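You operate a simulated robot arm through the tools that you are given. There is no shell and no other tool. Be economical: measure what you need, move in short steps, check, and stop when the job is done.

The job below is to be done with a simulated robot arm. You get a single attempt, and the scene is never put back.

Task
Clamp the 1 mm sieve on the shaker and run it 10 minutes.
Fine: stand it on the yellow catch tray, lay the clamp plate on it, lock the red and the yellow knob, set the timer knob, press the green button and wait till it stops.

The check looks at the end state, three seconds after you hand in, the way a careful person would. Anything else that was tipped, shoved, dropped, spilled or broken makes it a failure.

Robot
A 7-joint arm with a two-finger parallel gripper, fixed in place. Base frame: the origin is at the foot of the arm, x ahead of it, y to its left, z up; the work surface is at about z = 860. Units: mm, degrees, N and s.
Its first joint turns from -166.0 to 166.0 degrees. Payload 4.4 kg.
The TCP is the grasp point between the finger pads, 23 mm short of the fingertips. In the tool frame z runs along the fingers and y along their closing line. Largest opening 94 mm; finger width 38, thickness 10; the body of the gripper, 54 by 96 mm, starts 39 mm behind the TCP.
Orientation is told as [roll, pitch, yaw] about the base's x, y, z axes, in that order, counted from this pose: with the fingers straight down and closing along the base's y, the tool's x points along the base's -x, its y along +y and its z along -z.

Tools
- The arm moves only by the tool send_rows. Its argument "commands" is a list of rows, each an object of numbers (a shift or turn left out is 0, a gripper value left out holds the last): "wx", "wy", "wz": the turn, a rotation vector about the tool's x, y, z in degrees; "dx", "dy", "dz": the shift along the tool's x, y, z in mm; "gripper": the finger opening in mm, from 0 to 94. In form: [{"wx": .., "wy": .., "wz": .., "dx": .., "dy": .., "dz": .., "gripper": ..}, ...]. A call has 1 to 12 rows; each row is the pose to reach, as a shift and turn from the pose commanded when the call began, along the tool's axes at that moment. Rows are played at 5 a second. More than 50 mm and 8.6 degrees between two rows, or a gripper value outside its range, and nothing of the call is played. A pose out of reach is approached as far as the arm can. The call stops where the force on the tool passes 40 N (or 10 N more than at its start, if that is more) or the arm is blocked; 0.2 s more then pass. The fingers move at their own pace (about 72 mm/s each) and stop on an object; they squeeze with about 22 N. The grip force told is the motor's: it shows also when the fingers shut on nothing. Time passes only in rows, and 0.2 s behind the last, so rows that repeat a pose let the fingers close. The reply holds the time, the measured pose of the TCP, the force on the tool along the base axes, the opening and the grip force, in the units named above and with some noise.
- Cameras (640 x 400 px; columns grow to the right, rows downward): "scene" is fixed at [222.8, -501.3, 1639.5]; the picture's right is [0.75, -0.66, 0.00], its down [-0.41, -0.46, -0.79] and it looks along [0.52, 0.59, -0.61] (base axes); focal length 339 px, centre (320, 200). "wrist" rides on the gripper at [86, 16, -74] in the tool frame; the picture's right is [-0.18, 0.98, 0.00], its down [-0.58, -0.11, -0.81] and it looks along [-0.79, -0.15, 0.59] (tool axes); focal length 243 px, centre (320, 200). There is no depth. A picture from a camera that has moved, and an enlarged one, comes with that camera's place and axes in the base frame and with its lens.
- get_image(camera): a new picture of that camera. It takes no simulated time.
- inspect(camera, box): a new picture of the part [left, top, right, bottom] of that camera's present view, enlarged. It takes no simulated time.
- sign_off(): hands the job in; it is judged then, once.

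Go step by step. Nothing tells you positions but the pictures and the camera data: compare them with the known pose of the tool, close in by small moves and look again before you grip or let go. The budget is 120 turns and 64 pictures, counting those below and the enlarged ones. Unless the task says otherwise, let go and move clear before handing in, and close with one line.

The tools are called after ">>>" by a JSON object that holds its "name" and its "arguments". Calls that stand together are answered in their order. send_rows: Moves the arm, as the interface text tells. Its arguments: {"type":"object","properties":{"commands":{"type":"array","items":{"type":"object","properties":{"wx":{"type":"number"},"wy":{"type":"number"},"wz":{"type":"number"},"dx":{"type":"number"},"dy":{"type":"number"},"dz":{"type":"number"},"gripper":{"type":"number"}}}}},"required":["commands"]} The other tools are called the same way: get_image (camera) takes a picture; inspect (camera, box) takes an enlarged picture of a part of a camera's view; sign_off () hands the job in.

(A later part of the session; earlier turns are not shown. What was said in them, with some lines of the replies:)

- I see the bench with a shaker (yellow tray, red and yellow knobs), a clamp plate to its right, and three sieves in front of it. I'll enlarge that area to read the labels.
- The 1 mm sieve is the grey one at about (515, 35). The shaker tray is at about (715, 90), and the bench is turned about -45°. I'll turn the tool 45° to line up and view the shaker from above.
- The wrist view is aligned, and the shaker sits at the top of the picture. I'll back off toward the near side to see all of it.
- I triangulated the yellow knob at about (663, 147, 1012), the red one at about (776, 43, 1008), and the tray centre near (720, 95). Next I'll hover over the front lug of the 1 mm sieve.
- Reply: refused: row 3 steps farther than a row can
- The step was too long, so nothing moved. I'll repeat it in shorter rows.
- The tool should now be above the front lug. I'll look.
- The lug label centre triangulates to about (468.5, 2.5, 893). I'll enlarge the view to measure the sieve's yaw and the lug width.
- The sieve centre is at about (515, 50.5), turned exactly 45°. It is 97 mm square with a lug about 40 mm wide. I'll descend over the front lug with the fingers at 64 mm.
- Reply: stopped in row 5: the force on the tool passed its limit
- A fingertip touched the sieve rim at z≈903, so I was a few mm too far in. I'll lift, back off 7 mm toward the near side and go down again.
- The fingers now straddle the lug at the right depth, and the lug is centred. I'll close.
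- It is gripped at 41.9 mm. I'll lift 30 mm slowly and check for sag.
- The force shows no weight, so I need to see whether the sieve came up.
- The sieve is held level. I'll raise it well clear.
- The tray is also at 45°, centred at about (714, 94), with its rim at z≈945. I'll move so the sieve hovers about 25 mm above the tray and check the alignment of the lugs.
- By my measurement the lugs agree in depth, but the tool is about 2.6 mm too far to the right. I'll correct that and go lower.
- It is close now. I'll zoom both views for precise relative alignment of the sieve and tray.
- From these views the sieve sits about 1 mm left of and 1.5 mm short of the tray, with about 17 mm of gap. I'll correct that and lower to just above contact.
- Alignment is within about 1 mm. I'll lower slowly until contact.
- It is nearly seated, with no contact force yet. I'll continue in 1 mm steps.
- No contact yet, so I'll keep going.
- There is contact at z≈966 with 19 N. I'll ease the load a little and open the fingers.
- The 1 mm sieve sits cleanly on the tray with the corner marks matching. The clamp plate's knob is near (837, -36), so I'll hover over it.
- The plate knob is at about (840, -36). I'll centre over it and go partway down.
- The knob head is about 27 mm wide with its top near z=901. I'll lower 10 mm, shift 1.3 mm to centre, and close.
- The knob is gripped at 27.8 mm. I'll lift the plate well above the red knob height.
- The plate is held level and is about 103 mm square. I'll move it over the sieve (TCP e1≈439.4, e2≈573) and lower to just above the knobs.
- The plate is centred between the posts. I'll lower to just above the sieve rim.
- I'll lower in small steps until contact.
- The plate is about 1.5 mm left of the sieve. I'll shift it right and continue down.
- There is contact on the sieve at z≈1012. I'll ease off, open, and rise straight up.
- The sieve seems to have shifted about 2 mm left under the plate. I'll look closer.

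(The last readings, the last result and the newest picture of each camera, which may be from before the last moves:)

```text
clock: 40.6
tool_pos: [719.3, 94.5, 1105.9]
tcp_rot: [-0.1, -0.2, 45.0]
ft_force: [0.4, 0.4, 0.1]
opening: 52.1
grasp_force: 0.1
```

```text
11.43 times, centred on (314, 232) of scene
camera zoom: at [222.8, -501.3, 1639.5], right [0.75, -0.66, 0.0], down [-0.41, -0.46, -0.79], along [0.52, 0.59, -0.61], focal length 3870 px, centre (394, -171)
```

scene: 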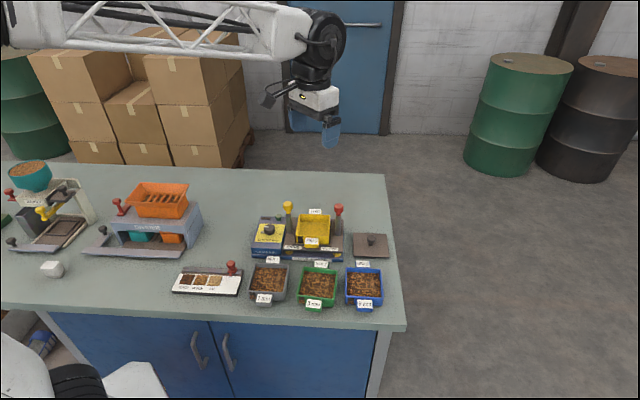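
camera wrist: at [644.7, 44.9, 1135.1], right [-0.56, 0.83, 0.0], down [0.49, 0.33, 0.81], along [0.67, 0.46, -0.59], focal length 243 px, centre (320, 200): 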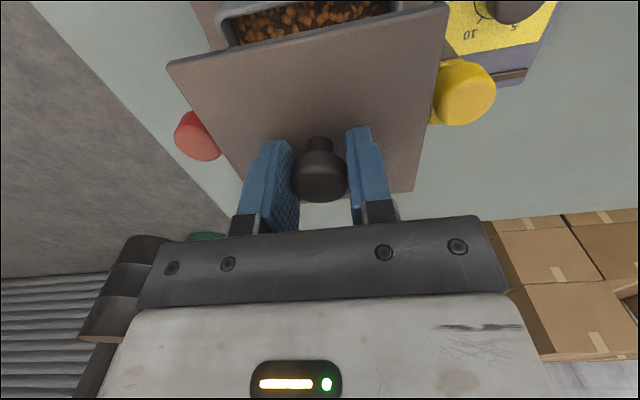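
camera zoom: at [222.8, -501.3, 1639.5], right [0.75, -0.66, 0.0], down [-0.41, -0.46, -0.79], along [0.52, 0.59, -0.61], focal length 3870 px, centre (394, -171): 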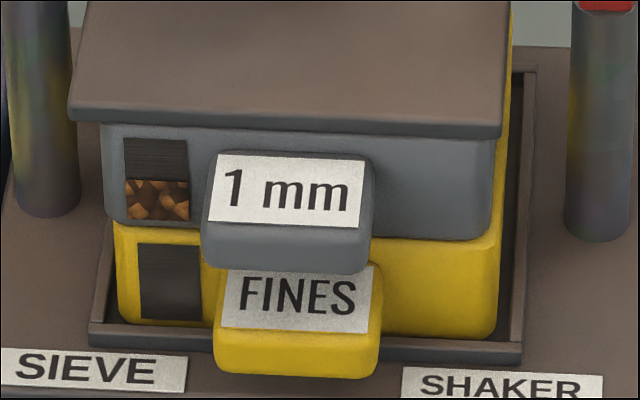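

The sieve is still flat on the tray, just slid about 2 mm. Before locking I'll view the plate and knobs from above.

>>> {"name": "send_rows", "arguments": {"commands": [{"dx": 20, "dz": -15}, {"dx": 45, "dz": -25}, {"dx": 45, "dz": -25}]}}

>>> {"name": "get_image", "arguments": {"camera": "wrist"}}

```text
clock: 41.4
tool_pos: [686.1, 60.4, 1131.9]
tcp_rot: [-0.1, -0.1, 44.9]
ft_force: [0.0, 0.9, 0.7]
opening: 51.9
grasp_force: 0.0
```

```text
21 pictures are left
camera wrist: at [613.9, 12.7, 1207.0], right [-0.56, 0.83, 0.0], down [0.49, 0.33, 0.81], along [0.67, 0.46, -0.59], focal length 243 px, centre (320, 200)
```

wrist: 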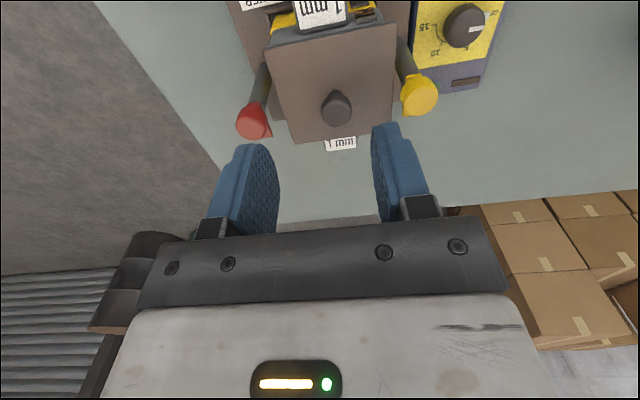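

>>> {"name": "inspect", "arguments": {"camera": "wrist", "box": [220, 0, 500, 155]}}

```text
2.29 times, centred on (360, 78) of wrist
camera zoom: at [613.9, 12.7, 1207.0], right [-0.56, 0.83, 0.0], down [0.49, 0.33, 0.81], along [0.67, 0.46, -0.59], focal length 555 px, centre (229, 480)
```

zoom: 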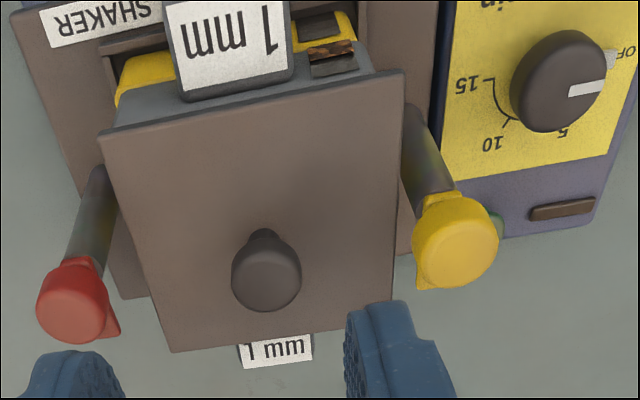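

I'll get a close look at the red knob to see how it locks.

>>> {"name": "send_rows", "arguments": {"commands": [{"dx": -10, "dy": -25}, {"dx": -20, "dy": -50}, {"dx": -32, "dy": -72, "dz": 20}, {"dx": -32, "dy": -72, "dz": 40}, {"dx": -32, "dy": -72, "dz": 40}]}}

>>> {"name": "inspect", "arguments": {"camera": "wrist", "box": [260, 50, 420, 150]}}

>>> {"name": "inspect", "arguments": {"camera": "scene", "box": [325, 195, 355, 225]}}

```text
clock: 42.6
tool_pos: [759.2, 33.1, 1091.6]
tcp_rot: [-0.1, -0.1, 44.9]
ft_force: [0.6, 0.0, 0.1]
opening: 52.2
grasp_force: 0.1
```

```text
4.00 times, centred on (340, 100) of wrist
camera zoom: at [686.6, -15.8, 1166.1], right [-0.56, 0.83, 0.0], down [0.49, 0.33, 0.81], along [0.67, 0.46, -0.59], focal length 970 px, centre (240, 600)
```

zoom: 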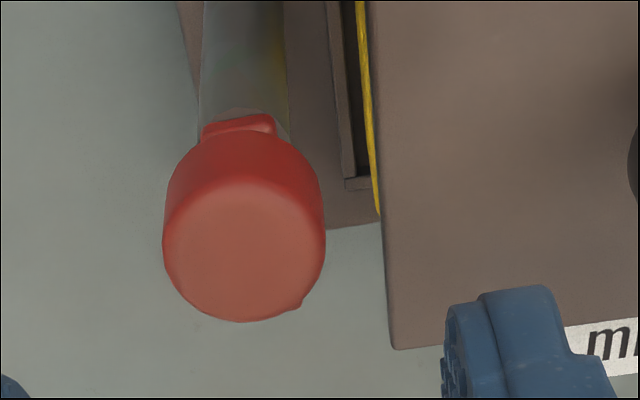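

```text
13.33 times, centred on (340, 210) of scene
camera zoom: at [222.8, -501.3, 1639.5], right [0.75, -0.66, 0.0], down [-0.41, -0.46, -0.79], along [0.52, 0.59, -0.61], focal length 4515 px, centre (53, 67)
```

zoom: 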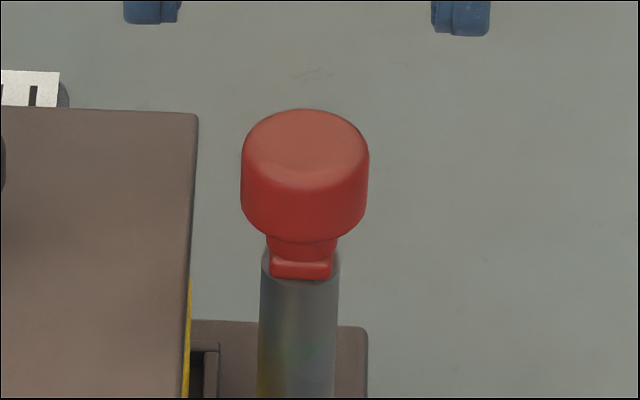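

The knob is a 28 mm head on a post, with a swivel bar beneath lying front-to-back, so locking should mean turning it. I'll descend over the red head and check centring.

>>> {"name": "send_rows", "arguments": {"commands": [{"dx": -6, "dy": -1, "dz": 20, "gripper": 52}, {"dx": -12, "dy": -1, "dz": 40}, {"dx": -12, "dy": -1, "dz": 60}, {"dx": -12, "dy": -1, "dz": 60}]}}

>>> {"name": "inspect", "arguments": {"camera": "wrist", "box": [200, 90, 440, 230]}}

```text
clock: 43.6
tool_pos: [766.9, 41.8, 1033.4]
tcp_rot: [-0.1, -0.1, 45.0]
ft_force: [0.5, -0.3, 0.0]
opening: 52.2
grasp_force: 0.1
```

```text
2.67 times, centred on (320, 160) of wrist
camera zoom: at [694.2, -7.5, 1106.7], right [-0.56, 0.83, 0.0], down [0.49, 0.33, 0.81], along [0.67, 0.46, -0.59], focal length 647 px, centre (320, 307)
```

zoom: 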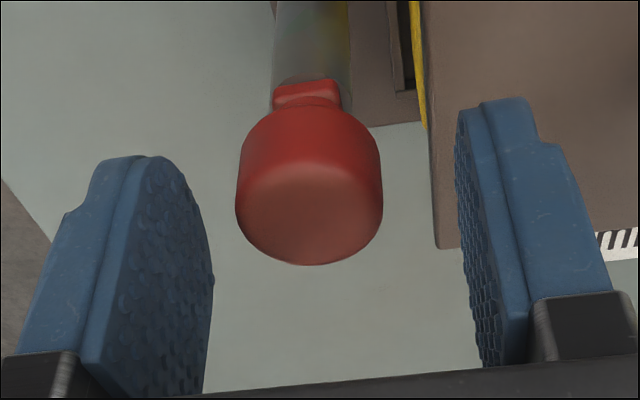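

Measuring the plate again, its centre sits about 5 mm toward the yellow post (e1≈434 against 439), so the red arm might miss it. I'll regrip the plate knob so that closing the fingers pulls it back to centre.

>>> {"name": "send_rows", "arguments": {"commands": [{"dz": -30, "gripper": 60}, {"dz": -60}, {"dy": 25, "dz": -60}, {"dy": 50, "dz": -60}, {"dy": 73, "dz": -60}, {"dy": 73, "dz": -30}, {"dy": 73, "dz": -5}, {"dy": 73, "dz": -5}]}}

>>> {"name": "inspect", "arguments": {"camera": "wrist", "box": [200, 70, 440, 230]}}

```text
clock: 45.4
tool_pos: [715.7, 92.9, 1036.0]
tcp_rot: [-0.1, -0.1, 45.0]
ft_force: [-0.6, 0.2, 0.0]
opening: 60.4
grasp_force: 0.0
```

```text
2.50 times, centred on (320, 150) of wrist
camera zoom: at [643.6, 44.4, 1110.4], right [-0.56, 0.83, 0.0], down [0.49, 0.33, 0.81], along [0.67, 0.46, -0.59], focal length 606 px, centre (320, 325)
```

zoom: 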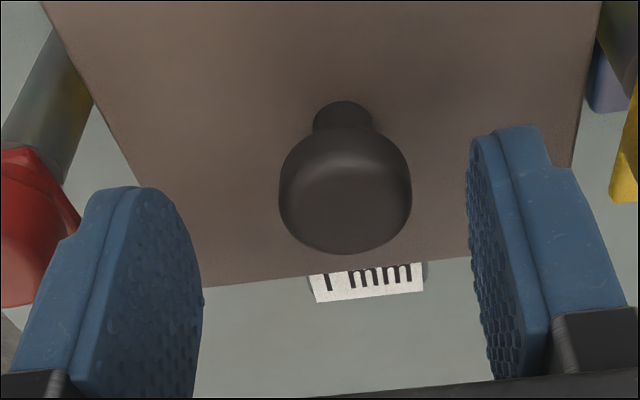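

The knob is 5.5 mm toward the yellow side. I'll lower to grip height and close, which should slide the plate back.

>>> {"name": "send_rows", "arguments": {"commands": [{"dy": 0.8, "dz": 10, "gripper": 60}, {"dy": 0.8, "dz": 20}, {"dy": 0.8, "dz": 21}, {"dy": 0.8, "dz": 21, "gripper": 45}, {"dy": 0.8, "dz": 21, "gripper": 38}, {"dy": 0.8, "dz": 21, "gripper": 33}, {"dy": 0.8, "dz": 21, "gripper": 29}, {"dy": 0.8, "dz": 21, "gripper": 25}, {"dy": 0.8, "dz": 21, "gripper": 25}]}}

>>> {"name": "inspect", "arguments": {"camera": "scene", "box": [287, 205, 347, 250]}}

```text
clock: 47.4
tool_pos: [716.1, 92.9, 1014.9]
tcp_rot: [-0.1, -0.1, 44.9]
ft_force: [0.6, 0.0, 0.4]
opening: 27.6
grasp_force: 21.8
```

```text
8.89 times, centred on (317, 228) of scene
camera zoom: at [222.8, -501.3, 1639.5], right [0.75, -0.66, 0.0], down [-0.41, -0.46, -0.79], along [0.52, 0.59, -0.61], focal length 3010 px, centre (347, -44)
```

zoom: 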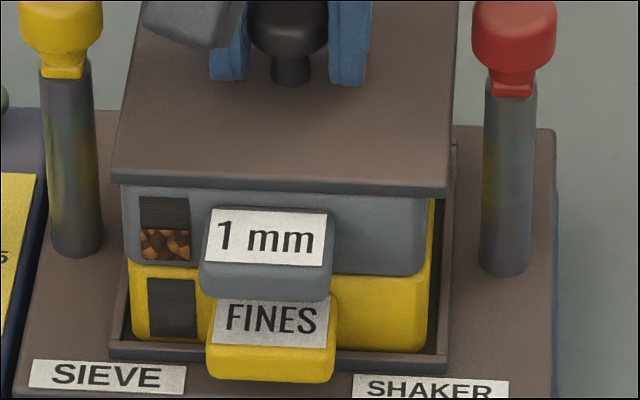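

The plate is now centred. I'll release gently without lifting first, then rise.

>>> {"name": "send_rows", "arguments": {"commands": [{"gripper": 29}, {"gripper": 32}, {"gripper": 36}, {"gripper": 42}, {"gripper": 50}, {"gripper": 54}, {"dz": -20, "gripper": 54}, {"dz": -55, "gripper": 54}, {"dz": -85, "gripper": 54}, {"dz": -85, "gripper": 54}]}}

>>> {"name": "inspect", "arguments": {"camera": "scene", "box": [280, 195, 355, 250]}}

```text
clock: 49.6
tool_pos: [717.1, 94.1, 1101.8]
tcp_rot: [-0.1, -0.2, 45.0]
ft_force: [0.1, 0.2, -0.2]
opening: 53.7
grasp_force: 0.0
```

```text
7.27 times, centred on (318, 222) of scene
camera zoom: at [222.8, -501.3, 1639.5], right [0.75, -0.66, 0.0], down [-0.41, -0.46, -0.79], along [0.52, 0.59, -0.61], focal length 2463 px, centre (338, 36)
```

zoom: 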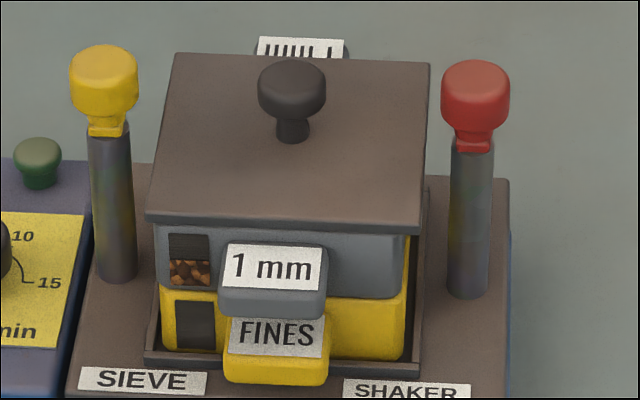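

The plate is good. Now to the red knob (e1≈514.6, e2≈572): descend and grip the head.

>>> {"name": "send_rows", "arguments": {"commands": [{"dx": 0.5, "dy": -35}, {"dx": 1.5, "dy": -74}, {"dx": 1.5, "dy": -74, "dz": 35, "gripper": 46}, {"dx": 1.5, "dy": -74, "dz": 65}, {"dx": 1.5, "dy": -74, "dz": 86}, {"dx": 1.5, "dy": -74, "dz": 86}, {"dx": 1.5, "dy": -74, "dz": 86, "gripper": 32}, {"dx": 1.5, "dy": -74, "dz": 86, "gripper": 20}, {"dx": 1.5, "dy": -74, "dz": 86, "gripper": 20}, {"dx": 1.5, "dy": -74, "dz": 86, "gripper": 20}]}}

```text
clock: 51.8
tool_pos: [765.9, 37.4, 1014.7]
tcp_rot: [-0.2, -0.1, 45.0]
ft_force: [6.1, -2.8, -5.3]
opening: 27.5
grasp_force: 45.2
```

Gripped at 27.5 mm. I'll turn it CCW (seen from above) by 24° first and watch the forces.

>>> {"name": "send_rows", "arguments": {"commands": [{"dy": -0.8, "gripper": 20}, {"dy": -0.8, "wz": -8}, {"dy": -0.8, "wz": -16}, {"dy": -0.8, "wz": -24}, {"dy": -0.8, "wz": -24}]}}

>>> {"name": "inspect", "arguments": {"camera": "scene", "box": [310, 190, 360, 230]}}

```text
clock: 53.0
tool_pos: [765.8, 38.8, 1015.8]
tcp_rot: [-0.2, 0.0, 69.1]
ft_force: [-16.4, -19.2, 5.6]
opening: 27.5
grasp_force: 45.0
```

```text
10.00 times, centred on (335, 210) of scene
camera zoom: at [222.8, -501.3, 1639.5], right [0.75, -0.66, 0.0], down [-0.41, -0.46, -0.79], along [0.52, 0.59, -0.61], focal length 3386 px, centre (170, 100)
```

zoom: 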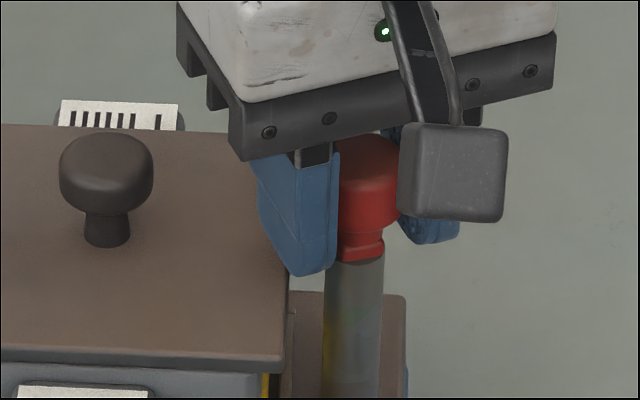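

The knob is turning, but the tool sits slightly off-axis (about 25 N toward the near side). I'll recentre by 1.5 mm and continue turning.

>>> {"name": "send_rows", "arguments": {"commands": [{"dx": 1.4, "dy": 0.6, "gripper": 20}, {"dx": 1.4, "dy": 0.6, "wz": -8}, {"dx": 1.4, "dy": 0.6, "wz": -16}, {"dx": 1.4, "dy": 0.6, "wz": -16}]}}

```text
clock: 53.9
tool_pos: [767.3, 38.1, 1014.9]
tcp_rot: [-0.3, 0.0, 85.1]
ft_force: [12.7, 6.6, -4.3]
opening: 27.6
grasp_force: 44.8
stopped in row 4: the force on the tool passed its limit (the readings are from after the stop); the commanded pose is now the measured one
```

I'll follow the residual force slightly and continue.

>>> {"name": "send_rows", "arguments": {"commands": [{"dx": -0.3, "dy": -0.5, "gripper": 20}, {"dx": -0.3, "dy": -0.5, "wz": -6}, {"dx": -0.3, "dy": -0.5, "wz": -12}, {"dx": -0.3, "dy": -0.5, "wz": -18}]}}

```text
clock: 54.9
tool_pos: [767.6, 37.5, 1015.3]
tcp_rot: [-0.3, 0.0, 103.2]
ft_force: [23.0, 4.8, -13.6]
opening: 27.6
grasp_force: 45.0
```

>>> {"name": "send_rows", "arguments": {"commands": [{"dx": 0.3, "dy": -1.2, "gripper": 20}, {"dx": 0.3, "dy": -1.2, "wz": -8}, {"dx": 0.3, "dy": -1.2, "wz": -16}, {"dx": 0.3, "dy": -1.2, "wz": -16}]}}

```text
clock: 55.9
tool_pos: [767.9, 37.9, 1014.6]
tcp_rot: [-0.3, 0.1, 119.1]
ft_force: [-36.4, 9.5, 5.9]
opening: 27.6
grasp_force: 45.0
```

>>> {"name": "send_rows", "arguments": {"commands": [{"dx": -0.3, "dy": 0.6, "gripper": 20}, {"dx": -0.3, "dy": 0.6, "wz": -8}, {"dx": -0.3, "dy": 0.6, "wz": -15.9}, {"dx": -0.3, "dy": 0.6, "wz": -15.9}]}}

>>> {"name": "inspect", "arguments": {"camera": "scene", "box": [310, 190, 360, 230]}}

```text
clock: 56.9
tool_pos: [768.4, 38.3, 1015.8]
tcp_rot: [-0.1, 0.3, 135.1]
ft_force: [-30.0, 6.1, -2.1]
opening: 27.2
grasp_force: 45.0
```

```text
10.00 times, centred on (335, 210) of scene
camera zoom: at [222.8, -501.3, 1639.5], right [0.75, -0.66, 0.0], down [-0.41, -0.46, -0.79], along [0.52, 0.59, -0.61], focal length 3386 px, centre (170, 100)
```

zoom: 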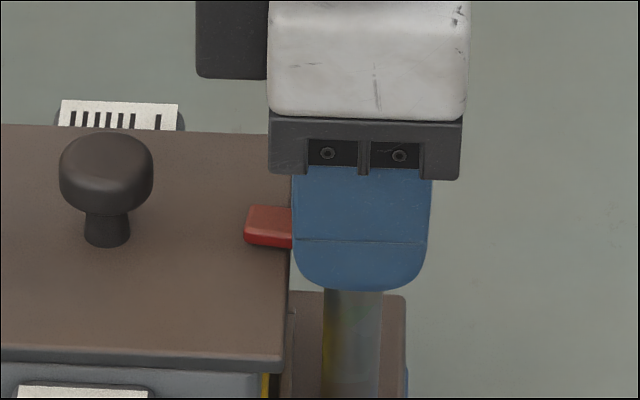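

The red arm is now over the plate. I'll release, rise, and move across to the yellow knob keeping this wrist angle, since yellow needs the opposite turn.

>>> {"name": "send_rows", "arguments": {"commands": [{"gripper": 32}, {"gripper": 46}, {"gripper": 50}, {"dz": -30, "gripper": 50}, {"dz": -65}, {"dz": -65, "dx": -40}, {"dz": -65, "dx": -80}, {"dz": -65, "dx": -115}, {"dz": -65, "dx": -147}, {"dz": -65, "dx": -147}]}}

>>> {"name": "get_image", "arguments": {"camera": "wrist"}}

```text
clock: 59.1
tool_pos: [663.1, 141.4, 1081.1]
tcp_rot: [-0.2, 0.2, 135.1]
ft_force: [0.1, -0.1, 0.3]
opening: 50.0
grasp_force: 0.1
```

```text
11 pictures are left
camera wrist: at [713.1, 71.0, 1155.4], right [-0.83, -0.56, 0.0], down [-0.34, 0.49, 0.8], along [-0.45, 0.67, -0.59], focal length 243 px, centre (320, 200)
```

wrist: 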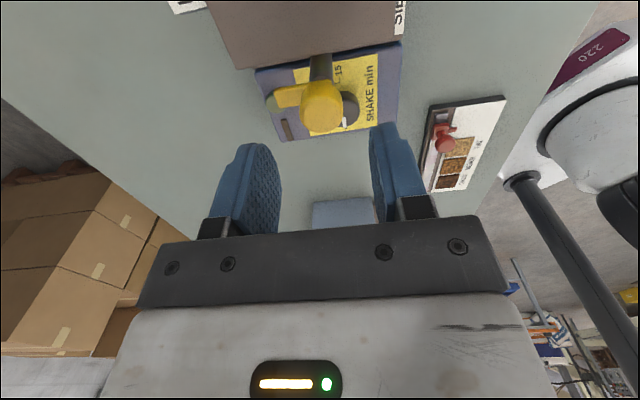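

The yellow knob is about 5 mm further on, with its arm pointing to the back. I'll lower and check the centring.

>>> {"name": "send_rows", "arguments": {"commands": [{"dx": -4.5, "dz": 15}, {"dx": -4.5, "dz": 35}, {"dx": -4.5, "dz": 46}, {"dx": -4.5, "dz": 46}]}}

>>> {"name": "inspect", "arguments": {"camera": "wrist", "box": [200, 90, 440, 230]}}

```text
clock: 60.1
tool_pos: [660.4, 144.6, 1033.7]
tcp_rot: [-0.2, 0.2, 135.0]
ft_force: [-0.5, -0.4, -0.3]
opening: 50.2
grasp_force: 0.0
```

```text
2.67 times, centred on (320, 160) of wrist
camera zoom: at [709.9, 73.5, 1108.6], right [-0.83, -0.56, 0.0], down [-0.34, 0.49, 0.8], along [-0.45, 0.67, -0.59], focal length 647 px, centre (320, 307)
```

zoom: 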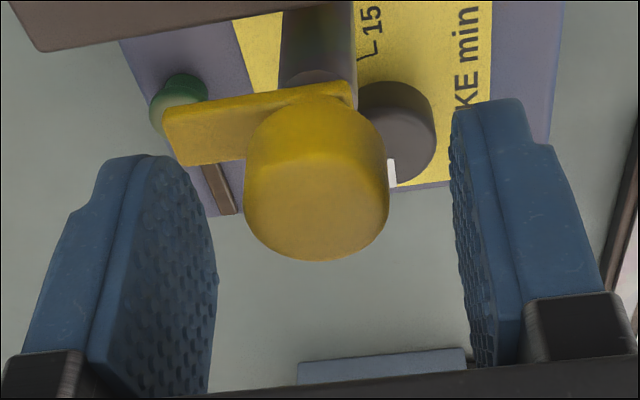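

The arm would sit under a finger at this angle, so I'll rise a bit and turn the wrist back to 45°. Then the fingers close across the arm, as they did with red.

>>> {"name": "send_rows", "arguments": {"commands": [{"dx": 1, "dy": -1, "dz": -20}, {"dx": 2.5, "dy": -1.2, "dz": -30, "wz": 8}, {"dx": 2.5, "dy": -1.2, "dz": -30, "wz": 16}, {"dx": 2.5, "dy": -1.2, "dz": -30, "wz": 24}, {"dx": 2.5, "dy": -1.2, "dz": -30, "wz": 32}, {"dx": 2.5, "dy": -1.2, "dz": -30, "wz": 40}, {"dx": 2.5, "dy": -1.2, "dz": -30, "wz": 48}, {"dx": 2.5, "dy": -1.2, "dz": -30, "wz": 56}, {"dx": 2.5, "dy": -1.2, "dz": -30, "wz": 64}, {"dx": 2.5, "dy": -1.2, "dz": -30, "wz": 72}, {"dx": 2.5, "dy": -1.2, "dz": -30, "wz": 80}, {"dx": 2.5, "dy": -1.2, "dz": -30, "wz": 88}]}}

```text
clock: 62.7
tool_pos: [662.1, 143.5, 1063.9]
tcp_rot: [-0.3, -0.2, 46.9]
ft_force: [-0.2, -0.3, 0.1]
opening: 50.0
grasp_force: 0.1
```

Aligned at 46.9° over the yellow knob. I'll descend with a modest opening and grip.

>>> {"name": "send_rows", "arguments": {"commands": [{"wz": 1.9, "gripper": 42}, {"wz": 1.9, "dz": 20, "gripper": 42}, {"wz": 1.9, "dz": 38, "gripper": 42}, {"wz": 1.9, "dz": 47, "gripper": 42}, {"wz": 1.9, "dz": 47, "gripper": 42}, {"wz": 1.9, "dz": 47, "gripper": 20}, {"wz": 1.9, "dz": 47, "gripper": 20}, {"wz": 1.9, "dz": 47, "gripper": 20}]}}

```text
clock: 64.5
tool_pos: [663.4, 143.5, 1017.9]
tcp_rot: [-0.1, -0.1, 45.1]
ft_force: [-15.8, 17.8, 2.7]
opening: 30.8
grasp_force: 12.2
```

The tool is a bit too far right. I'll shift 1.5 mm left and let the fingers settle.

>>> {"name": "send_rows", "arguments": {"commands": [{"dy": 0.8, "gripper": 20}, {"dy": 1.5, "gripper": 20}, {"dy": 1.5, "gripper": 20}, {"dy": 1.5, "gripper": 20}]}}

```text
clock: 65.5
tool_pos: [662.7, 146.0, 1016.8]
tcp_rot: [-0.2, -0.1, 45.1]
ft_force: [-10.8, 15.0, -8.4]
opening: 28.2
grasp_force: 10.1
```

>>> {"name": "send_rows", "arguments": {"commands": [{"dy": 0.6, "gripper": 20}, {"dy": 1.0, "gripper": 20}, {"dy": 1.0, "gripper": 20}, {"dy": 1.0, "gripper": 20}]}}

```text
clock: 66.5
tool_pos: [662.5, 145.1, 1016.6]
tcp_rot: [-0.2, -0.2, 45.1]
ft_force: [-3.5, -9.7, -8.7]
opening: 27.5
grasp_force: 45.5
```

Firm grip now. I'll turn it CW (seen from above) in steps.

>>> {"name": "send_rows", "arguments": {"commands": [{"wz": 8, "gripper": 20}, {"wz": 16}, {"wz": 24}, {"wz": 24}]}}

```text
clock: 67.5
tool_pos: [662.0, 144.6, 1016.4]
tcp_rot: [-0.2, -0.2, 21.0]
ft_force: [1.6, -35.2, -5.2]
opening: 27.7
grasp_force: 45.2
```

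>>> {"name": "send_rows", "arguments": {"commands": [{"dx": 0.3, "dy": -0.7, "gripper": 20}, {"dx": 0.3, "dy": -0.7, "wz": 8}, {"dx": 0.3, "dy": -0.7, "wz": 16}, {"dx": 0.3, "dy": -0.7, "wz": 16}]}}

```text
clock: 68.5
tool_pos: [661.5, 145.6, 1018.1]
tcp_rot: [0.0, -0.2, 5.0]
ft_force: [-0.7, -35.6, -0.1]
opening: 27.7
grasp_force: 45.2
```

>>> {"name": "send_rows", "arguments": {"commands": [{"dy": -0.8, "gripper": 20}, {"dy": -0.8, "wz": 8}, {"dy": -0.8, "wz": 16}, {"dy": -0.8, "wz": 16}]}}

```text
clock: 69.5
tool_pos: [661.0, 144.6, 1017.6]
tcp_rot: [0.1, -0.2, -10.9]
ft_force: [6.8, -26.7, 3.1]
opening: 27.6
grasp_force: 44.9
```

>>> {"name": "send_rows", "arguments": {"commands": [{"dx": -0.2, "dy": -0.6, "gripper": 20}, {"dx": -0.2, "dy": -0.6, "wz": 8}, {"dx": -0.2, "dy": -0.6, "wz": 16}, {"dx": -0.2, "dy": -0.6, "wz": 16}]}}

```text
clock: 70.5
tool_pos: [661.7, 143.5, 1016.7]
tcp_rot: [0.1, -0.3, -26.9]
ft_force: [-15.2, -9.9, 24.7]
opening: 27.6
grasp_force: 44.7
```

>>> {"name": "send_rows", "arguments": {"commands": [{"dx": 0.2, "dz": -0.5, "gripper": 20}, {"dx": 0.2, "dz": -0.5, "wz": 8}, {"dx": 0.2, "dz": -0.5, "wz": 16}, {"dx": 0.2, "dz": -0.5, "wz": 18.1}, {"dx": 0.2, "dz": -0.5, "wz": 18.1}]}}

>>> {"name": "inspect", "arguments": {"camera": "scene", "box": [270, 185, 360, 250]}}

```text
clock: 71.7
tool_pos: [661.1, 144.5, 1016.9]
tcp_rot: [0.2, -0.3, -45.0]
ft_force: [17.5, 28.8, -2.0]
opening: 27.5
grasp_force: 45.2
```

```text
6.15 times, centred on (315, 218) of scene
camera zoom: at [222.8, -501.3, 1639.5], right [0.75, -0.66, 0.0], down [-0.41, -0.46, -0.79], along [0.52, 0.59, -0.61], focal length 2084 px, centre (351, 92)
```

zoom: 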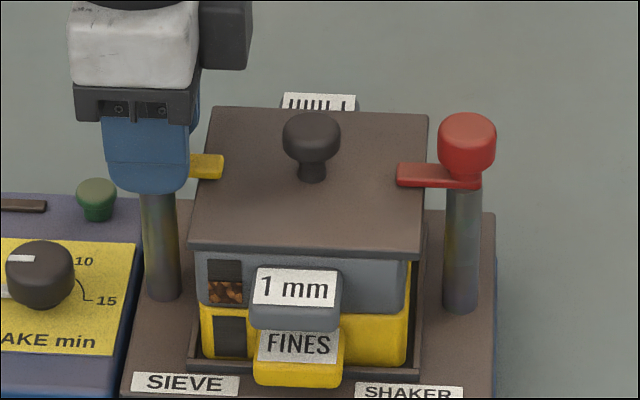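

Both arms now lie over the plate. I'll release yellow, rise, and move over the timer dial at about e1≈297, e2≈565. The pointer reads OFF, and 10 should be 120° clockwise.

>>> {"name": "send_rows", "arguments": {"commands": [{"gripper": 32}, {"gripper": 46}, {"gripper": 50}, {"dz": -35, "gripper": 50}, {"dz": -75}, {"dz": -75, "dx": 25, "dy": -2, "wz": -8}, {"dz": -75, "dx": 50, "dy": -4, "wz": -16}, {"dz": -75, "dx": 68, "dy": -4.6, "wz": -24}, {"dz": -50, "dx": 68, "dy": -4.6, "wz": -30}, {"dz": -10, "dx": 68, "dy": -4.6, "wz": -30}, {"dz": 22, "dx": 68, "dy": -4.6, "wz": -30}, {"dz": 22, "dx": 68, "dy": -4.6, "wz": -30}]}}

>>> {"name": "inspect", "arguments": {"camera": "wrist", "box": [200, 50, 440, 210]}}

```text
clock: 74.3
tool_pos: [610.4, 189.8, 995.1]
tcp_rot: [0.2, -0.3, -15.0]
ft_force: [0.1, -0.6, 0.1]
opening: 49.8
grasp_force: 0.1
```

```text
2.50 times, centred on (320, 130) of wrist
camera zoom: at [530.7, 229.3, 1070.2], right [0.43, 0.9, 0.0], down [0.53, -0.26, 0.81], along [0.73, -0.35, -0.59], focal length 606 px, centre (320, 375)
```

zoom: 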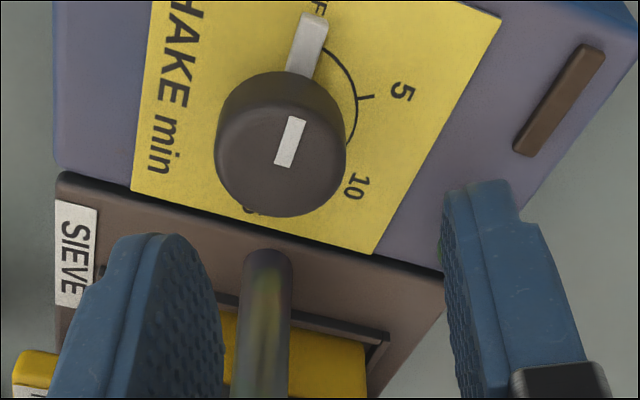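

The dial knob appears about 12 mm off to one side of the TCP. I'll shift, come lower and re-measure.

>>> {"name": "send_rows", "arguments": {"commands": [{"dx": -2, "dy": -6, "dz": 5}, {"dx": -4, "dy": -12, "dz": 15}, {"dx": -4, "dy": -12, "dz": 28}, {"dx": -4, "dy": -12, "dz": 28}]}}

>>> {"name": "inspect", "arguments": {"camera": "wrist", "box": [200, 70, 440, 230]}}

```text
clock: 75.1
tool_pos: [610.8, 178.0, 977.2]
tcp_rot: [0.3, -0.6, -15.0]
ft_force: [-1.9, -0.1, 3.9]
opening: 50.2
grasp_force: 0.0
stopped in row 3: the force on the tool passed its limit (the readings are from after the stop); the commanded pose is now the measured one
```

```text
2.50 times, centred on (320, 150) of wrist
camera zoom: at [531.5, 216.5, 1050.9], right [0.43, 0.9, 0.01], down [0.52, -0.26, 0.81], along [0.73, -0.35, -0.58], focal length 606 px, centre (320, 325)
```

zoom: 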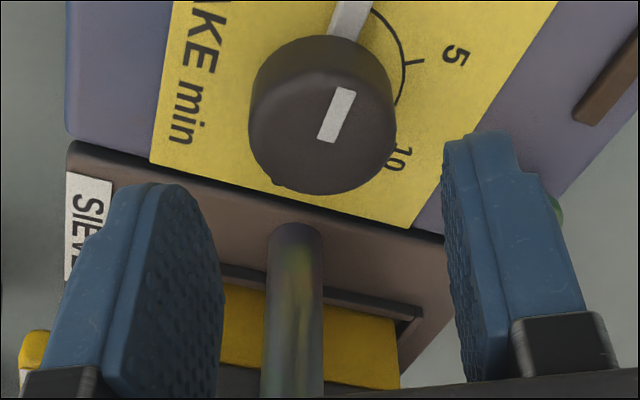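

Something blocked the descent at z=977, likely the gripper housing against the yellow knob. I'll look from the scene camera.

>>> {"name": "inspect", "arguments": {"camera": "scene", "box": [240, 150, 350, 245]}}

```text
4.21 times, centred on (295, 198) of scene
camera zoom: at [222.8, -501.3, 1639.5], right [0.75, -0.66, 0.0], down [-0.41, -0.46, -0.79], along [0.52, 0.59, -0.61], focal length 1426 px, centre (425, 210)
```

zoom: 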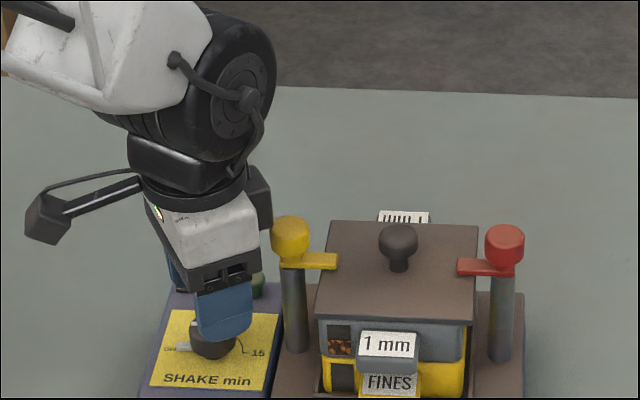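

The housing block behind the gripper rests over the yellow head. I'll rise and tilt the tool 25° so the body leans away from the yellow knob, then come down on the dial that way.

>>> {"name": "send_rows", "arguments": {"commands": [{"dz": -25}, {"dz": -55}, {"dx": 5.5, "dz": -55, "wy": -8}, {"dx": 5.5, "dz": -55, "wy": -16.5}, {"dx": 5.5, "dz": -55, "wy": -25}, {"dx": 5.5, "dz": -25, "wy": -25}, {"dx": 5.5, "dz": 0, "wy": -25}, {"dx": 5.5, "dz": 22, "wy": -25}, {"dx": 5.5, "dz": 22, "wy": -25}]}}

```text
clock: 77.1
tool_pos: [606.8, 179.2, 952.3]
tcp_rot: [0.3, -25.6, -15.1]
ft_force: [0.2, -0.1, -0.4]
opening: 49.9
grasp_force: 0.1
```

The tilt worked with no contact. I'll check the fingers against the dial knob.

>>> {"name": "inspect", "arguments": {"camera": "wrist", "box": [200, 70, 440, 230]}}

```text
2.50 times, centred on (320, 150) of wrist
camera zoom: at [504.3, 224.3, 982.9], right [0.41, 0.91, 0.08], down [0.14, -0.16, 0.98], along [0.9, -0.39, -0.19], focal length 606 px, centre (320, 325)
```

zoom: 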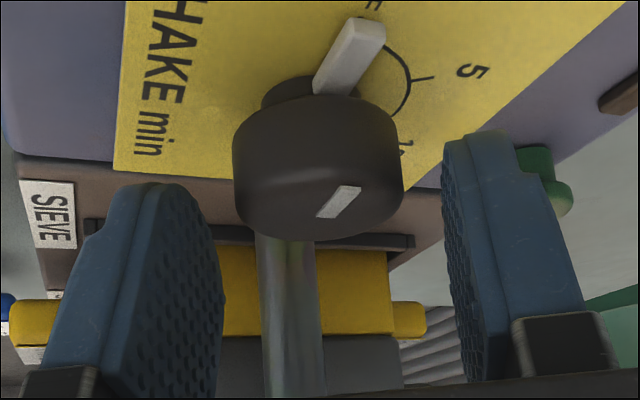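

The dial knob is centred between the fingers, with its head at z≈922–938. I'll lower 11 mm vertically and close.

>>> {"name": "send_rows", "arguments": {"commands": [{"dx": 2.4, "dz": 5}, {"dx": 4.7, "dz": 9.9}, {"dx": 4.7, "dz": 9.9}, {"dx": 4.7, "dz": 9.9, "gripper": 42}, {"dx": 4.7, "dz": 9.9, "gripper": 34}, {"dx": 4.7, "dz": 9.9, "gripper": 25}, {"dx": 4.7, "dz": 9.9, "gripper": 25}, {"dx": 4.7, "dz": 9.9, "gripper": 25}]}}

```text
clock: 78.9
tool_pos: [606.5, 179.8, 942.7]
tcp_rot: [0.3, -25.6, -15.1]
ft_force: [4.4, 21.6, -6.5]
opening: 33.4
grasp_force: 45.2
```

Gripped at 33.4 mm. I'll turn CW about the vertical axis in 16° steps, following the residual force.

>>> {"name": "send_rows", "arguments": {"commands": [{"dy": 0.5, "gripper": 25}, {"dy": 1.2, "wx": 3.46, "wz": 7.2}, {"dy": 1.9, "dx": -0.2, "wx": 6.9, "wz": 14.4}, {"dy": 1.9, "dx": -0.2, "wx": 6.9, "wz": 14.4}]}}

```text
clock: 79.9
tool_pos: [607.2, 181.2, 943.0]
tcp_rot: [0.2, -25.4, -31.0]
ft_force: [12.3, 16.4, -28.0]
opening: 33.5
grasp_force: 45.3
```

>>> {"name": "send_rows", "arguments": {"commands": [{"dy": 0.4, "dx": 0.2, "dz": 0.5, "gripper": 25}, {"dy": 1.1, "dx": 0.2, "dz": 0.5, "wx": 3.46, "wz": 7.2}, {"dy": 1.8, "dz": 0.6, "wx": 6.9, "wz": 14.4}, {"dy": 1.8, "dz": 0.6, "wx": 6.9, "wz": 14.4}]}}

```text
clock: 80.9
tool_pos: [607.6, 181.5, 942.1]
tcp_rot: [0.0, -25.4, -47.1]
ft_force: [-26.3, -0.4, -14.0]
opening: 33.4
grasp_force: 45.4
```

>>> {"name": "send_rows", "arguments": {"commands": [{"dy": -0.4, "dx": 0.4, "dz": 0.2, "gripper": 25}, {"dy": 0.3, "dx": 0.4, "dz": 0.2, "wx": 3.46, "wz": 7.2}, {"dy": 1.0, "dx": 0.3, "dz": 0.2, "wx": 6.9, "wz": 14.4}, {"dy": 1.0, "dx": 0.3, "dz": 0.2, "wx": 6.9, "wz": 14.4}]}}

```text
clock: 81.7
tool_pos: [607.7, 182.4, 942.1]
tcp_rot: [-0.1, -25.5, -59.4]
ft_force: [-8.2, -8.8, 5.8]
opening: 33.2
grasp_force: 44.7
stopped in row 3: the force on the tool passed its limit (the readings are from after the stop); the commanded pose is now the measured one
```

>>> {"name": "send_rows", "arguments": {"commands": [{"dy": -0.3, "gripper": 25}, {"dy": 0.2, "wx": 3.46, "wz": 7.2}, {"dy": 0.7, "wx": 6.74, "wz": 14.07}, {"dy": 0.7, "wx": 6.74, "wz": 14.07}]}}

```text
clock: 82.7
tool_pos: [608.6, 182.9, 942.8]
tcp_rot: [0.0, -25.3, -75.2]
ft_force: [16.7, -21.1, -1.2]
opening: 33.1
grasp_force: 44.9
```

It has turned 60° (now at about the 5 mark). I'll release, rise 10 mm to clear the white tab, and swing back 60° for a second bite.

>>> {"name": "send_rows", "arguments": {"commands": [{"gripper": 42}, {"gripper": 50}, {"gripper": 50, "dx": -4.3, "dz": -9}, {"dx": -4.3, "dy": -0.5, "dz": -9, "wx": -3.24, "wz": -6.77}, {"dx": -4.4, "dy": -1.0, "dz": -9, "wx": -6.48, "wz": -13.54}, {"dx": -4.6, "dy": -1.5, "dz": -8.9, "wx": -9.72, "wz": -20.3}, {"dx": -4.8, "dy": -2, "dz": -8.8, "wx": -12.96, "wz": -27.1}, {"dx": -5.1, "dy": -2.5, "dz": -8.7, "wx": -16.2, "wz": -33.8}, {"dx": -5.4, "dy": -2.8, "dz": -8.5, "wx": -19.44, "wz": -40.6}, {"dx": -5.8, "dy": -3.2, "dz": -8.3, "wx": -22.7, "wz": -47.4}, {"dx": -6.1, "dy": -3.46, "dz": -8.1, "wx": -25.9, "wz": -54.1}]}}

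>>> {"name": "inspect", "arguments": {"camera": "wrist", "box": [200, 70, 440, 230]}}

```text
clock: 85.1
tool_pos: [606.9, 179.5, 952.0]
tcp_rot: [0.3, -25.5, -15.0]
ft_force: [-0.7, 1.2, -1.1]
opening: 50.0
grasp_force: 0.1
```

```text
2.50 times, centred on (320, 150) of wrist
camera zoom: at [504.5, 225.1, 982.5], right [0.41, 0.91, 0.08], down [0.14, -0.15, 0.98], along [0.9, -0.39, -0.19], focal length 606 px, centre (320, 325)
```

zoom: 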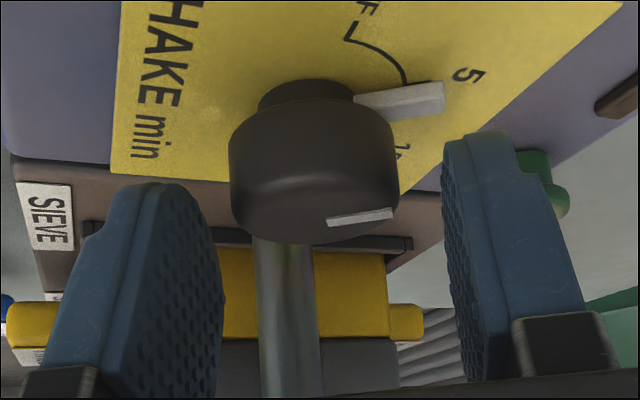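

The tab is now exactly at the 5 mark, and the fingertips clear the tab here. I'll close at this height and turn another 60°.

>>> {"name": "send_rows", "arguments": {"commands": [{"gripper": 42}, {"gripper": 34}, {"gripper": 25}, {"gripper": 25}, {"gripper": 25}]}}

```text
clock: 86.3
tool_pos: [605.5, 179.6, 951.4]
tcp_rot: [0.2, -25.3, -15.1]
ft_force: [-3.4, -12.4, 1.8]
opening: 32.4
grasp_force: 45.0
```

>>> {"name": "send_rows", "arguments": {"commands": [{"dy": -0.2, "gripper": 25}, {"dy": 0.4, "wx": 3.46, "wz": 7.2}, {"dy": 1.0, "dx": -0.1, "wx": 6.9, "wz": 14.4}, {"dy": 1.0, "dx": -0.1, "wx": 6.9, "wz": 14.4}]}}

```text
clock: 87.3
tool_pos: [607.4, 181.3, 952.5]
tcp_rot: [0.1, -25.4, -31.1]
ft_force: [3.6, -8.2, -11.5]
opening: 32.4
grasp_force: 45.4
```

>>> {"name": "send_rows", "arguments": {"commands": [{"dy": -0.1, "gripper": 25}, {"dy": 0.4, "wx": 3.46, "wz": 7.2}, {"dy": 0.9, "dx": -0.1, "wx": 6.9, "wz": 14.4}, {"dy": 0.9, "dx": -0.1, "wx": 6.9, "wz": 14.4}]}}

```text
clock: 88.3
tool_pos: [607.7, 182.1, 953.1]
tcp_rot: [0.0, -25.4, -47.0]
ft_force: [13.9, -3.0, -21.7]
opening: 32.1
grasp_force: 45.1
```

>>> {"name": "send_rows", "arguments": {"commands": [{"dy": 0.1, "dx": 0.1, "dz": 0.4, "gripper": 25}, {"dy": 0.6, "dx": 0.1, "dz": 0.4, "wx": 3.46, "wz": 7.2}, {"dy": 1.1, "dz": 0.4, "wx": 6.9, "wz": 14.4}, {"dy": 1.1, "dz": 0.4, "wx": 6.9, "wz": 14.4}]}}

```text
clock: 89.3
tool_pos: [606.9, 183.0, 951.9]
tcp_rot: [-0.1, -25.3, -63.1]
ft_force: [13.5, 9.0, -14.3]
opening: 32.1
grasp_force: 45.0
```

>>> {"name": "send_rows", "arguments": {"commands": [{"dy": 0.3, "dz": 0.2, "gripper": 25}, {"dy": 0.7, "dz": 0.2, "wx": 2.6, "wz": 5.4}, {"dy": 1.0, "dz": 0.2, "wx": 5.15, "wz": 10.75}, {"dy": 1.0, "dz": 0.2, "wx": 5.15, "wz": 10.75}]}}

```text
clock: 90.3
tool_pos: [608.5, 183.7, 953.9]
tcp_rot: [0.1, -25.3, -75.0]
ft_force: [0.6, -2.1, 18.1]
opening: 32.1
grasp_force: 45.0
```

The second 60° is done. I'll release and rise straight up, then level the tool.

>>> {"name": "send_rows", "arguments": {"commands": [{"gripper": 42}, {"gripper": 50}, {"gripper": 50}, {"dx": -8.6, "dz": -18}, {"dx": -22, "dz": -45}, {"dx": -38, "dz": -80}, {"dx": -52, "dz": -110}, {"dx": -52, "dz": -110, "wy": 8.4}, {"dx": -52, "dz": -110, "wy": 16.8}, {"dx": -52, "dz": -110, "wy": 25.3}, {"dx": -52, "dz": -110, "wy": 25.3}]}}

```text
clock: 92.7
tool_pos: [608.8, 183.1, 1073.8]
tcp_rot: [0.0, 0.0, -74.9]
ft_force: [0.2, 0.0, 0.4]
opening: 50.1
grasp_force: 0.0
```

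Now I'll turn the wrist back to 45° and close the fingers for pressing the button.

>>> {"name": "send_rows", "arguments": {"commands": [{"wz": -8, "gripper": 0}, {"wz": -16}, {"wz": -24}, {"wz": -32}, {"wz": -40}, {"wz": -48}, {"wz": -56}, {"wz": -64}, {"wz": -72}, {"wz": -80}, {"wz": -88}, {"wz": -96}]}}

>>> {"name": "send_rows", "arguments": {"commands": [{"wz": -8}, {"wz": -16}, {"wz": -24}, {"wz": -24}]}}

```text
clock: 95.3
tool_pos: [609.4, 182.0, 1072.5]
tcp_rot: [-0.1, -0.1, 21.3]
ft_force: [0.1, 0.0, -0.1]
opening: 0.0
grasp_force: 21.7
```

```text
clock: 96.3
tool_pos: [609.0, 181.5, 1073.6]
tcp_rot: [-0.2, 0.1, 45.3]
ft_force: [-0.3, -0.7, 0.2]
opening: 0.0
grasp_force: 21.8
```

I'll move near the green button and take one picture that shows both the dial and the button.

>>> {"name": "send_rows", "arguments": {"commands": [{"dx": -20, "dy": -9}, {"dx": -45, "dy": -19}, {"dx": -45, "dy": -19}]}}

>>> {"name": "inspect", "arguments": {"camera": "wrist", "box": [220, 0, 460, 150]}}

```text
clock: 97.1
tool_pos: [653.3, 202.0, 1074.3]
tcp_rot: [-0.1, 0.1, 45.3]
ft_force: [-0.3, -0.6, -0.2]
opening: 0.1
grasp_force: 21.6
```

```text
2.67 times, centred on (340, 75) of wrist
camera zoom: at [581.6, 152.5, 1148.6], right [-0.57, 0.82, 0.0], down [0.49, 0.34, 0.81], along [0.66, 0.46, -0.59], focal length 647 px, centre (267, 533)
```

zoom: 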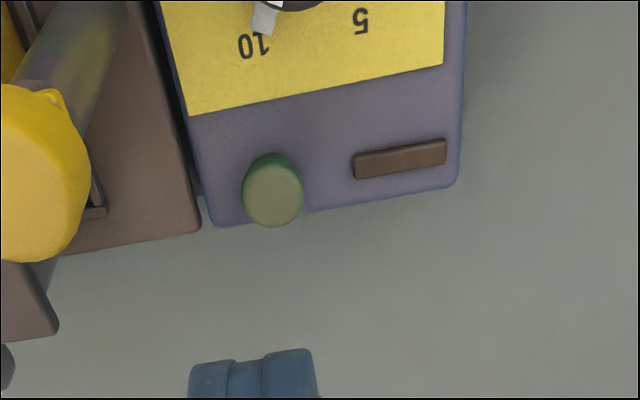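

The tab points to 10. The button is about 20 mm ahead and 2.5 mm to the side, so I'll move over it and descend.

>>> {"name": "send_rows", "arguments": {"commands": [{"dx": -20, "dy": -2.5}, {"dx": -20, "dy": -2.5, "dz": 40}, {"dx": -20, "dy": -2.5, "dz": 80}, {"dx": -20, "dy": -2.5, "dz": 105}, {"dx": -20, "dy": -2.5, "dz": 112}, {"dx": -20, "dy": -2.5, "dz": 116}, {"dx": -20, "dy": -2.5, "dz": 118}, {"dx": -20, "dy": -2.5, "dz": 120}, {"dx": -20, "dy": -2.5, "dz": 122}, {"dx": -20, "dy": -2.5, "dz": 124}]}}

```text
clock: 99.3
tool_pos: [670.5, 214.3, 949.1]
tcp_rot: [-0.1, 0.1, 45.2]
ft_force: [0.3, -0.4, 1.5]
opening: 0.0
grasp_force: 22.2
```

>>> {"name": "send_rows", "arguments": {"commands": [{"dz": 2}, {"dz": 4}, {"dz": 6}, {"dz": 8}, {"dz": 8}]}}

```text
clock: 100.5
tool_pos: [670.6, 213.2, 942.3]
tcp_rot: [-0.1, 0.0, 45.1]
ft_force: [-4.8, 5.1, 22.6]
opening: 0.1
grasp_force: 21.8
```

Contact at 22 N. I'll press slightly further, then back off and look.

>>> {"name": "send_rows", "arguments": {"commands": [{"dz": 1}, {"dz": 2}, {"dz": 3}, {"dz": 3}]}}

```text
clock: 101.2
tool_pos: [671.3, 214.0, 942.1]
tcp_rot: [-0.1, -0.2, 45.3]
ft_force: [2.2, 0.4, 25.2]
opening: 0.0
grasp_force: 22.2
stopped in row 3: the force on the tool passed its limit (the readings are from after the stop); the commanded pose is now the measured one
```

The button was pressed to over 40 N at a hard stop. I'll rise and look at the shaker.

>>> {"name": "send_rows", "arguments": {"commands": [{"dz": -15}, {"dz": -50}, {"dz": -90}, {"dz": -130}, {"dz": -150}, {"dz": -150}]}}

>>> {"name": "inspect", "arguments": {"camera": "scene", "box": [245, 185, 360, 260]}}

```text
clock: 102.6
tool_pos: [668.4, 214.2, 1089.6]
tcp_rot: [-0.1, 0.0, 45.2]
ft_force: [-0.1, 0.0, 1.0]
opening: 0.0
grasp_force: 21.7
```

```text
5.33 times, centred on (302, 222) of scene
camera zoom: at [222.8, -501.3, 1639.5], right [0.75, -0.66, 0.0], down [-0.41, -0.46, -0.79], along [0.52, 0.59, -0.61], focal length 1806 px, centre (413, 80)
```

zoom: 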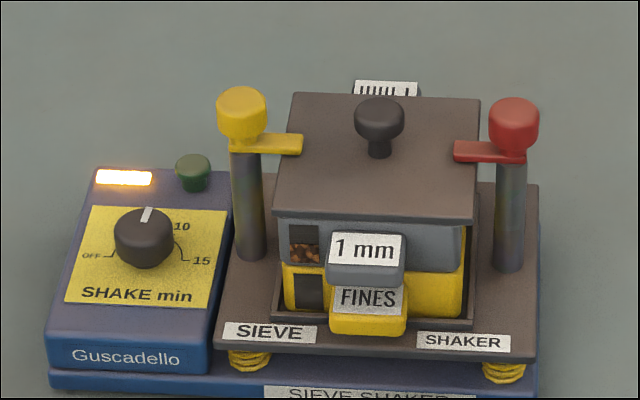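

The lamp is lit, so the shaker is running, and the pointer seems to be winding down from 10. I'll move well clear and wait.

>>> {"name": "send_rows", "arguments": {"commands": [{"dz": -40}, {"dz": -80}, {"dz": -80}, {"dz": -80}, {"dz": -80}, {"dz": -80}, {"dz": -80}, {"dz": -80}, {"dz": -80}, {"dz": -80}, {"dz": -80}, {"dz": -80}]}}

>>> {"name": "send_rows", "arguments": {"commands": [{"dz": 0}, {"dz": 0}, {"dz": 0}, {"dz": 0}, {"dz": 0}, {"dz": 0}, {"dz": 0}, {"dz": 0}, {"dz": 0}, {"dz": 0}, {"dz": 0}, {"dz": 0}]}}

>>> {"name": "send_rows", "arguments": {"commands": [{"dz": 0}, {"dz": 0}, {"dz": 0}, {"dz": 0}, {"dz": 0}, {"dz": 0}, {"dz": 0}, {"dz": 0}, {"dz": 0}, {"dz": 0}, {"dz": 0}, {"dz": 0}]}}

>>> {"name": "send_rows", "arguments": {"commands": [{"dz": 0}, {"dz": 0}, {"dz": 0}, {"dz": 0}, {"dz": 0}, {"dz": 0}, {"dz": 0}, {"dz": 0}, {"dz": 0}, {"dz": 0}, {"dz": 0}, {"dz": 0}]}}

>>> {"name": "send_rows", "arguments": {"commands": [{"dz": 0}, {"dz": 0}, {"dz": 0}, {"dz": 0}, {"dz": 0}, {"dz": 0}, {"dz": 0}, {"dz": 0}, {"dz": 0}, {"dz": 0}, {"dz": 0}, {"dz": 0}]}}

>>> {"name": "send_rows", "arguments": {"commands": [{"dz": 0}, {"dz": 0}, {"dz": 0}, {"dz": 0}, {"dz": 0}, {"dz": 0}, {"dz": 0}, {"dz": 0}, {"dz": 0}, {"dz": 0}, {"dz": 0}, {"dz": 0}]}}

```text
clock: 105.2
tool_pos: [670.4, 216.3, 1169.5]
tcp_rot: [0.0, 0.0, 45.3]
ft_force: [0.3, -0.4, -0.2]
opening: 0.0
grasp_force: 21.8
```

```text
clock: 107.8
tool_pos: [669.8, 215.8, 1168.6]
tcp_rot: [-0.1, 0.1, 45.2]
ft_force: [0.3, -0.5, -0.3]
opening: 0.1
grasp_force: 22.2
```

```text
clock: 110.4
tool_pos: [668.8, 215.5, 1169.1]
tcp_rot: [-0.1, 0.0, 45.2]
ft_force: [-0.8, 0.3, 1.2]
opening: 0.2
grasp_force: 21.9
```

```text
clock: 113.0
tool_pos: [668.6, 215.6, 1169.9]
tcp_rot: [-0.1, 0.0, 45.2]
ft_force: [-0.5, -0.7, -0.9]
opening: 0.1
grasp_force: 21.8
```

```text
clock: 115.6
tool_pos: [669.1, 216.2, 1168.6]
tcp_rot: [-0.1, 0.0, 45.2]
ft_force: [-0.2, 0.0, -0.4]
opening: 0.0
grasp_force: 21.9
```

```text
clock: 118.2
tool_pos: [669.2, 215.5, 1168.6]
tcp_rot: [-0.2, 0.0, 45.2]
ft_force: [0.7, 0.6, 0.7]
opening: 0.2
grasp_force: 22.0
```

About 17 s have passed since the press. I'll check the lamp and the dial.

>>> {"name": "inspect", "arguments": {"camera": "scene", "box": [245, 185, 360, 260]}}

```text
5.33 times, centred on (302, 222) of scene
camera zoom: at [222.8, -501.3, 1639.5], right [0.75, -0.66, 0.0], down [-0.41, -0.46, -0.79], along [0.52, 0.59, -0.61], focal length 1806 px, centre (413, 80)
```

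zoom: 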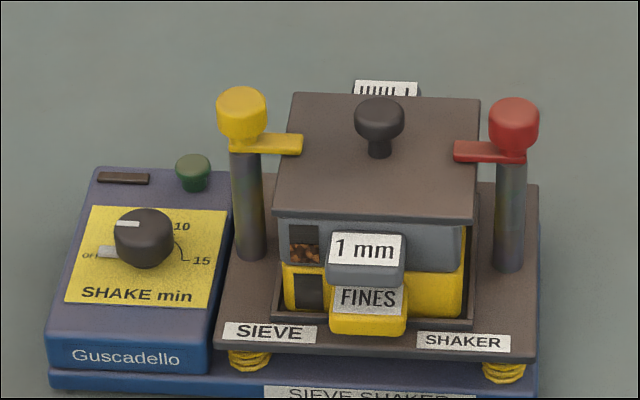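

The lamp is off, the dial has run back to OFF, the clamp arms are over the plate, and the arm is clear. I'm handing in.

>>> {"name": "sign_off", "arguments": {}}

```text
The job is handed in.
```

The 1 mm sieve stands on the yellow catch tray, about 1–2 mm off centre. The clamp plate lies on it with the red and yellow knobs locked, and the shaker ran from the 10-minute setting until it stopped by itself.
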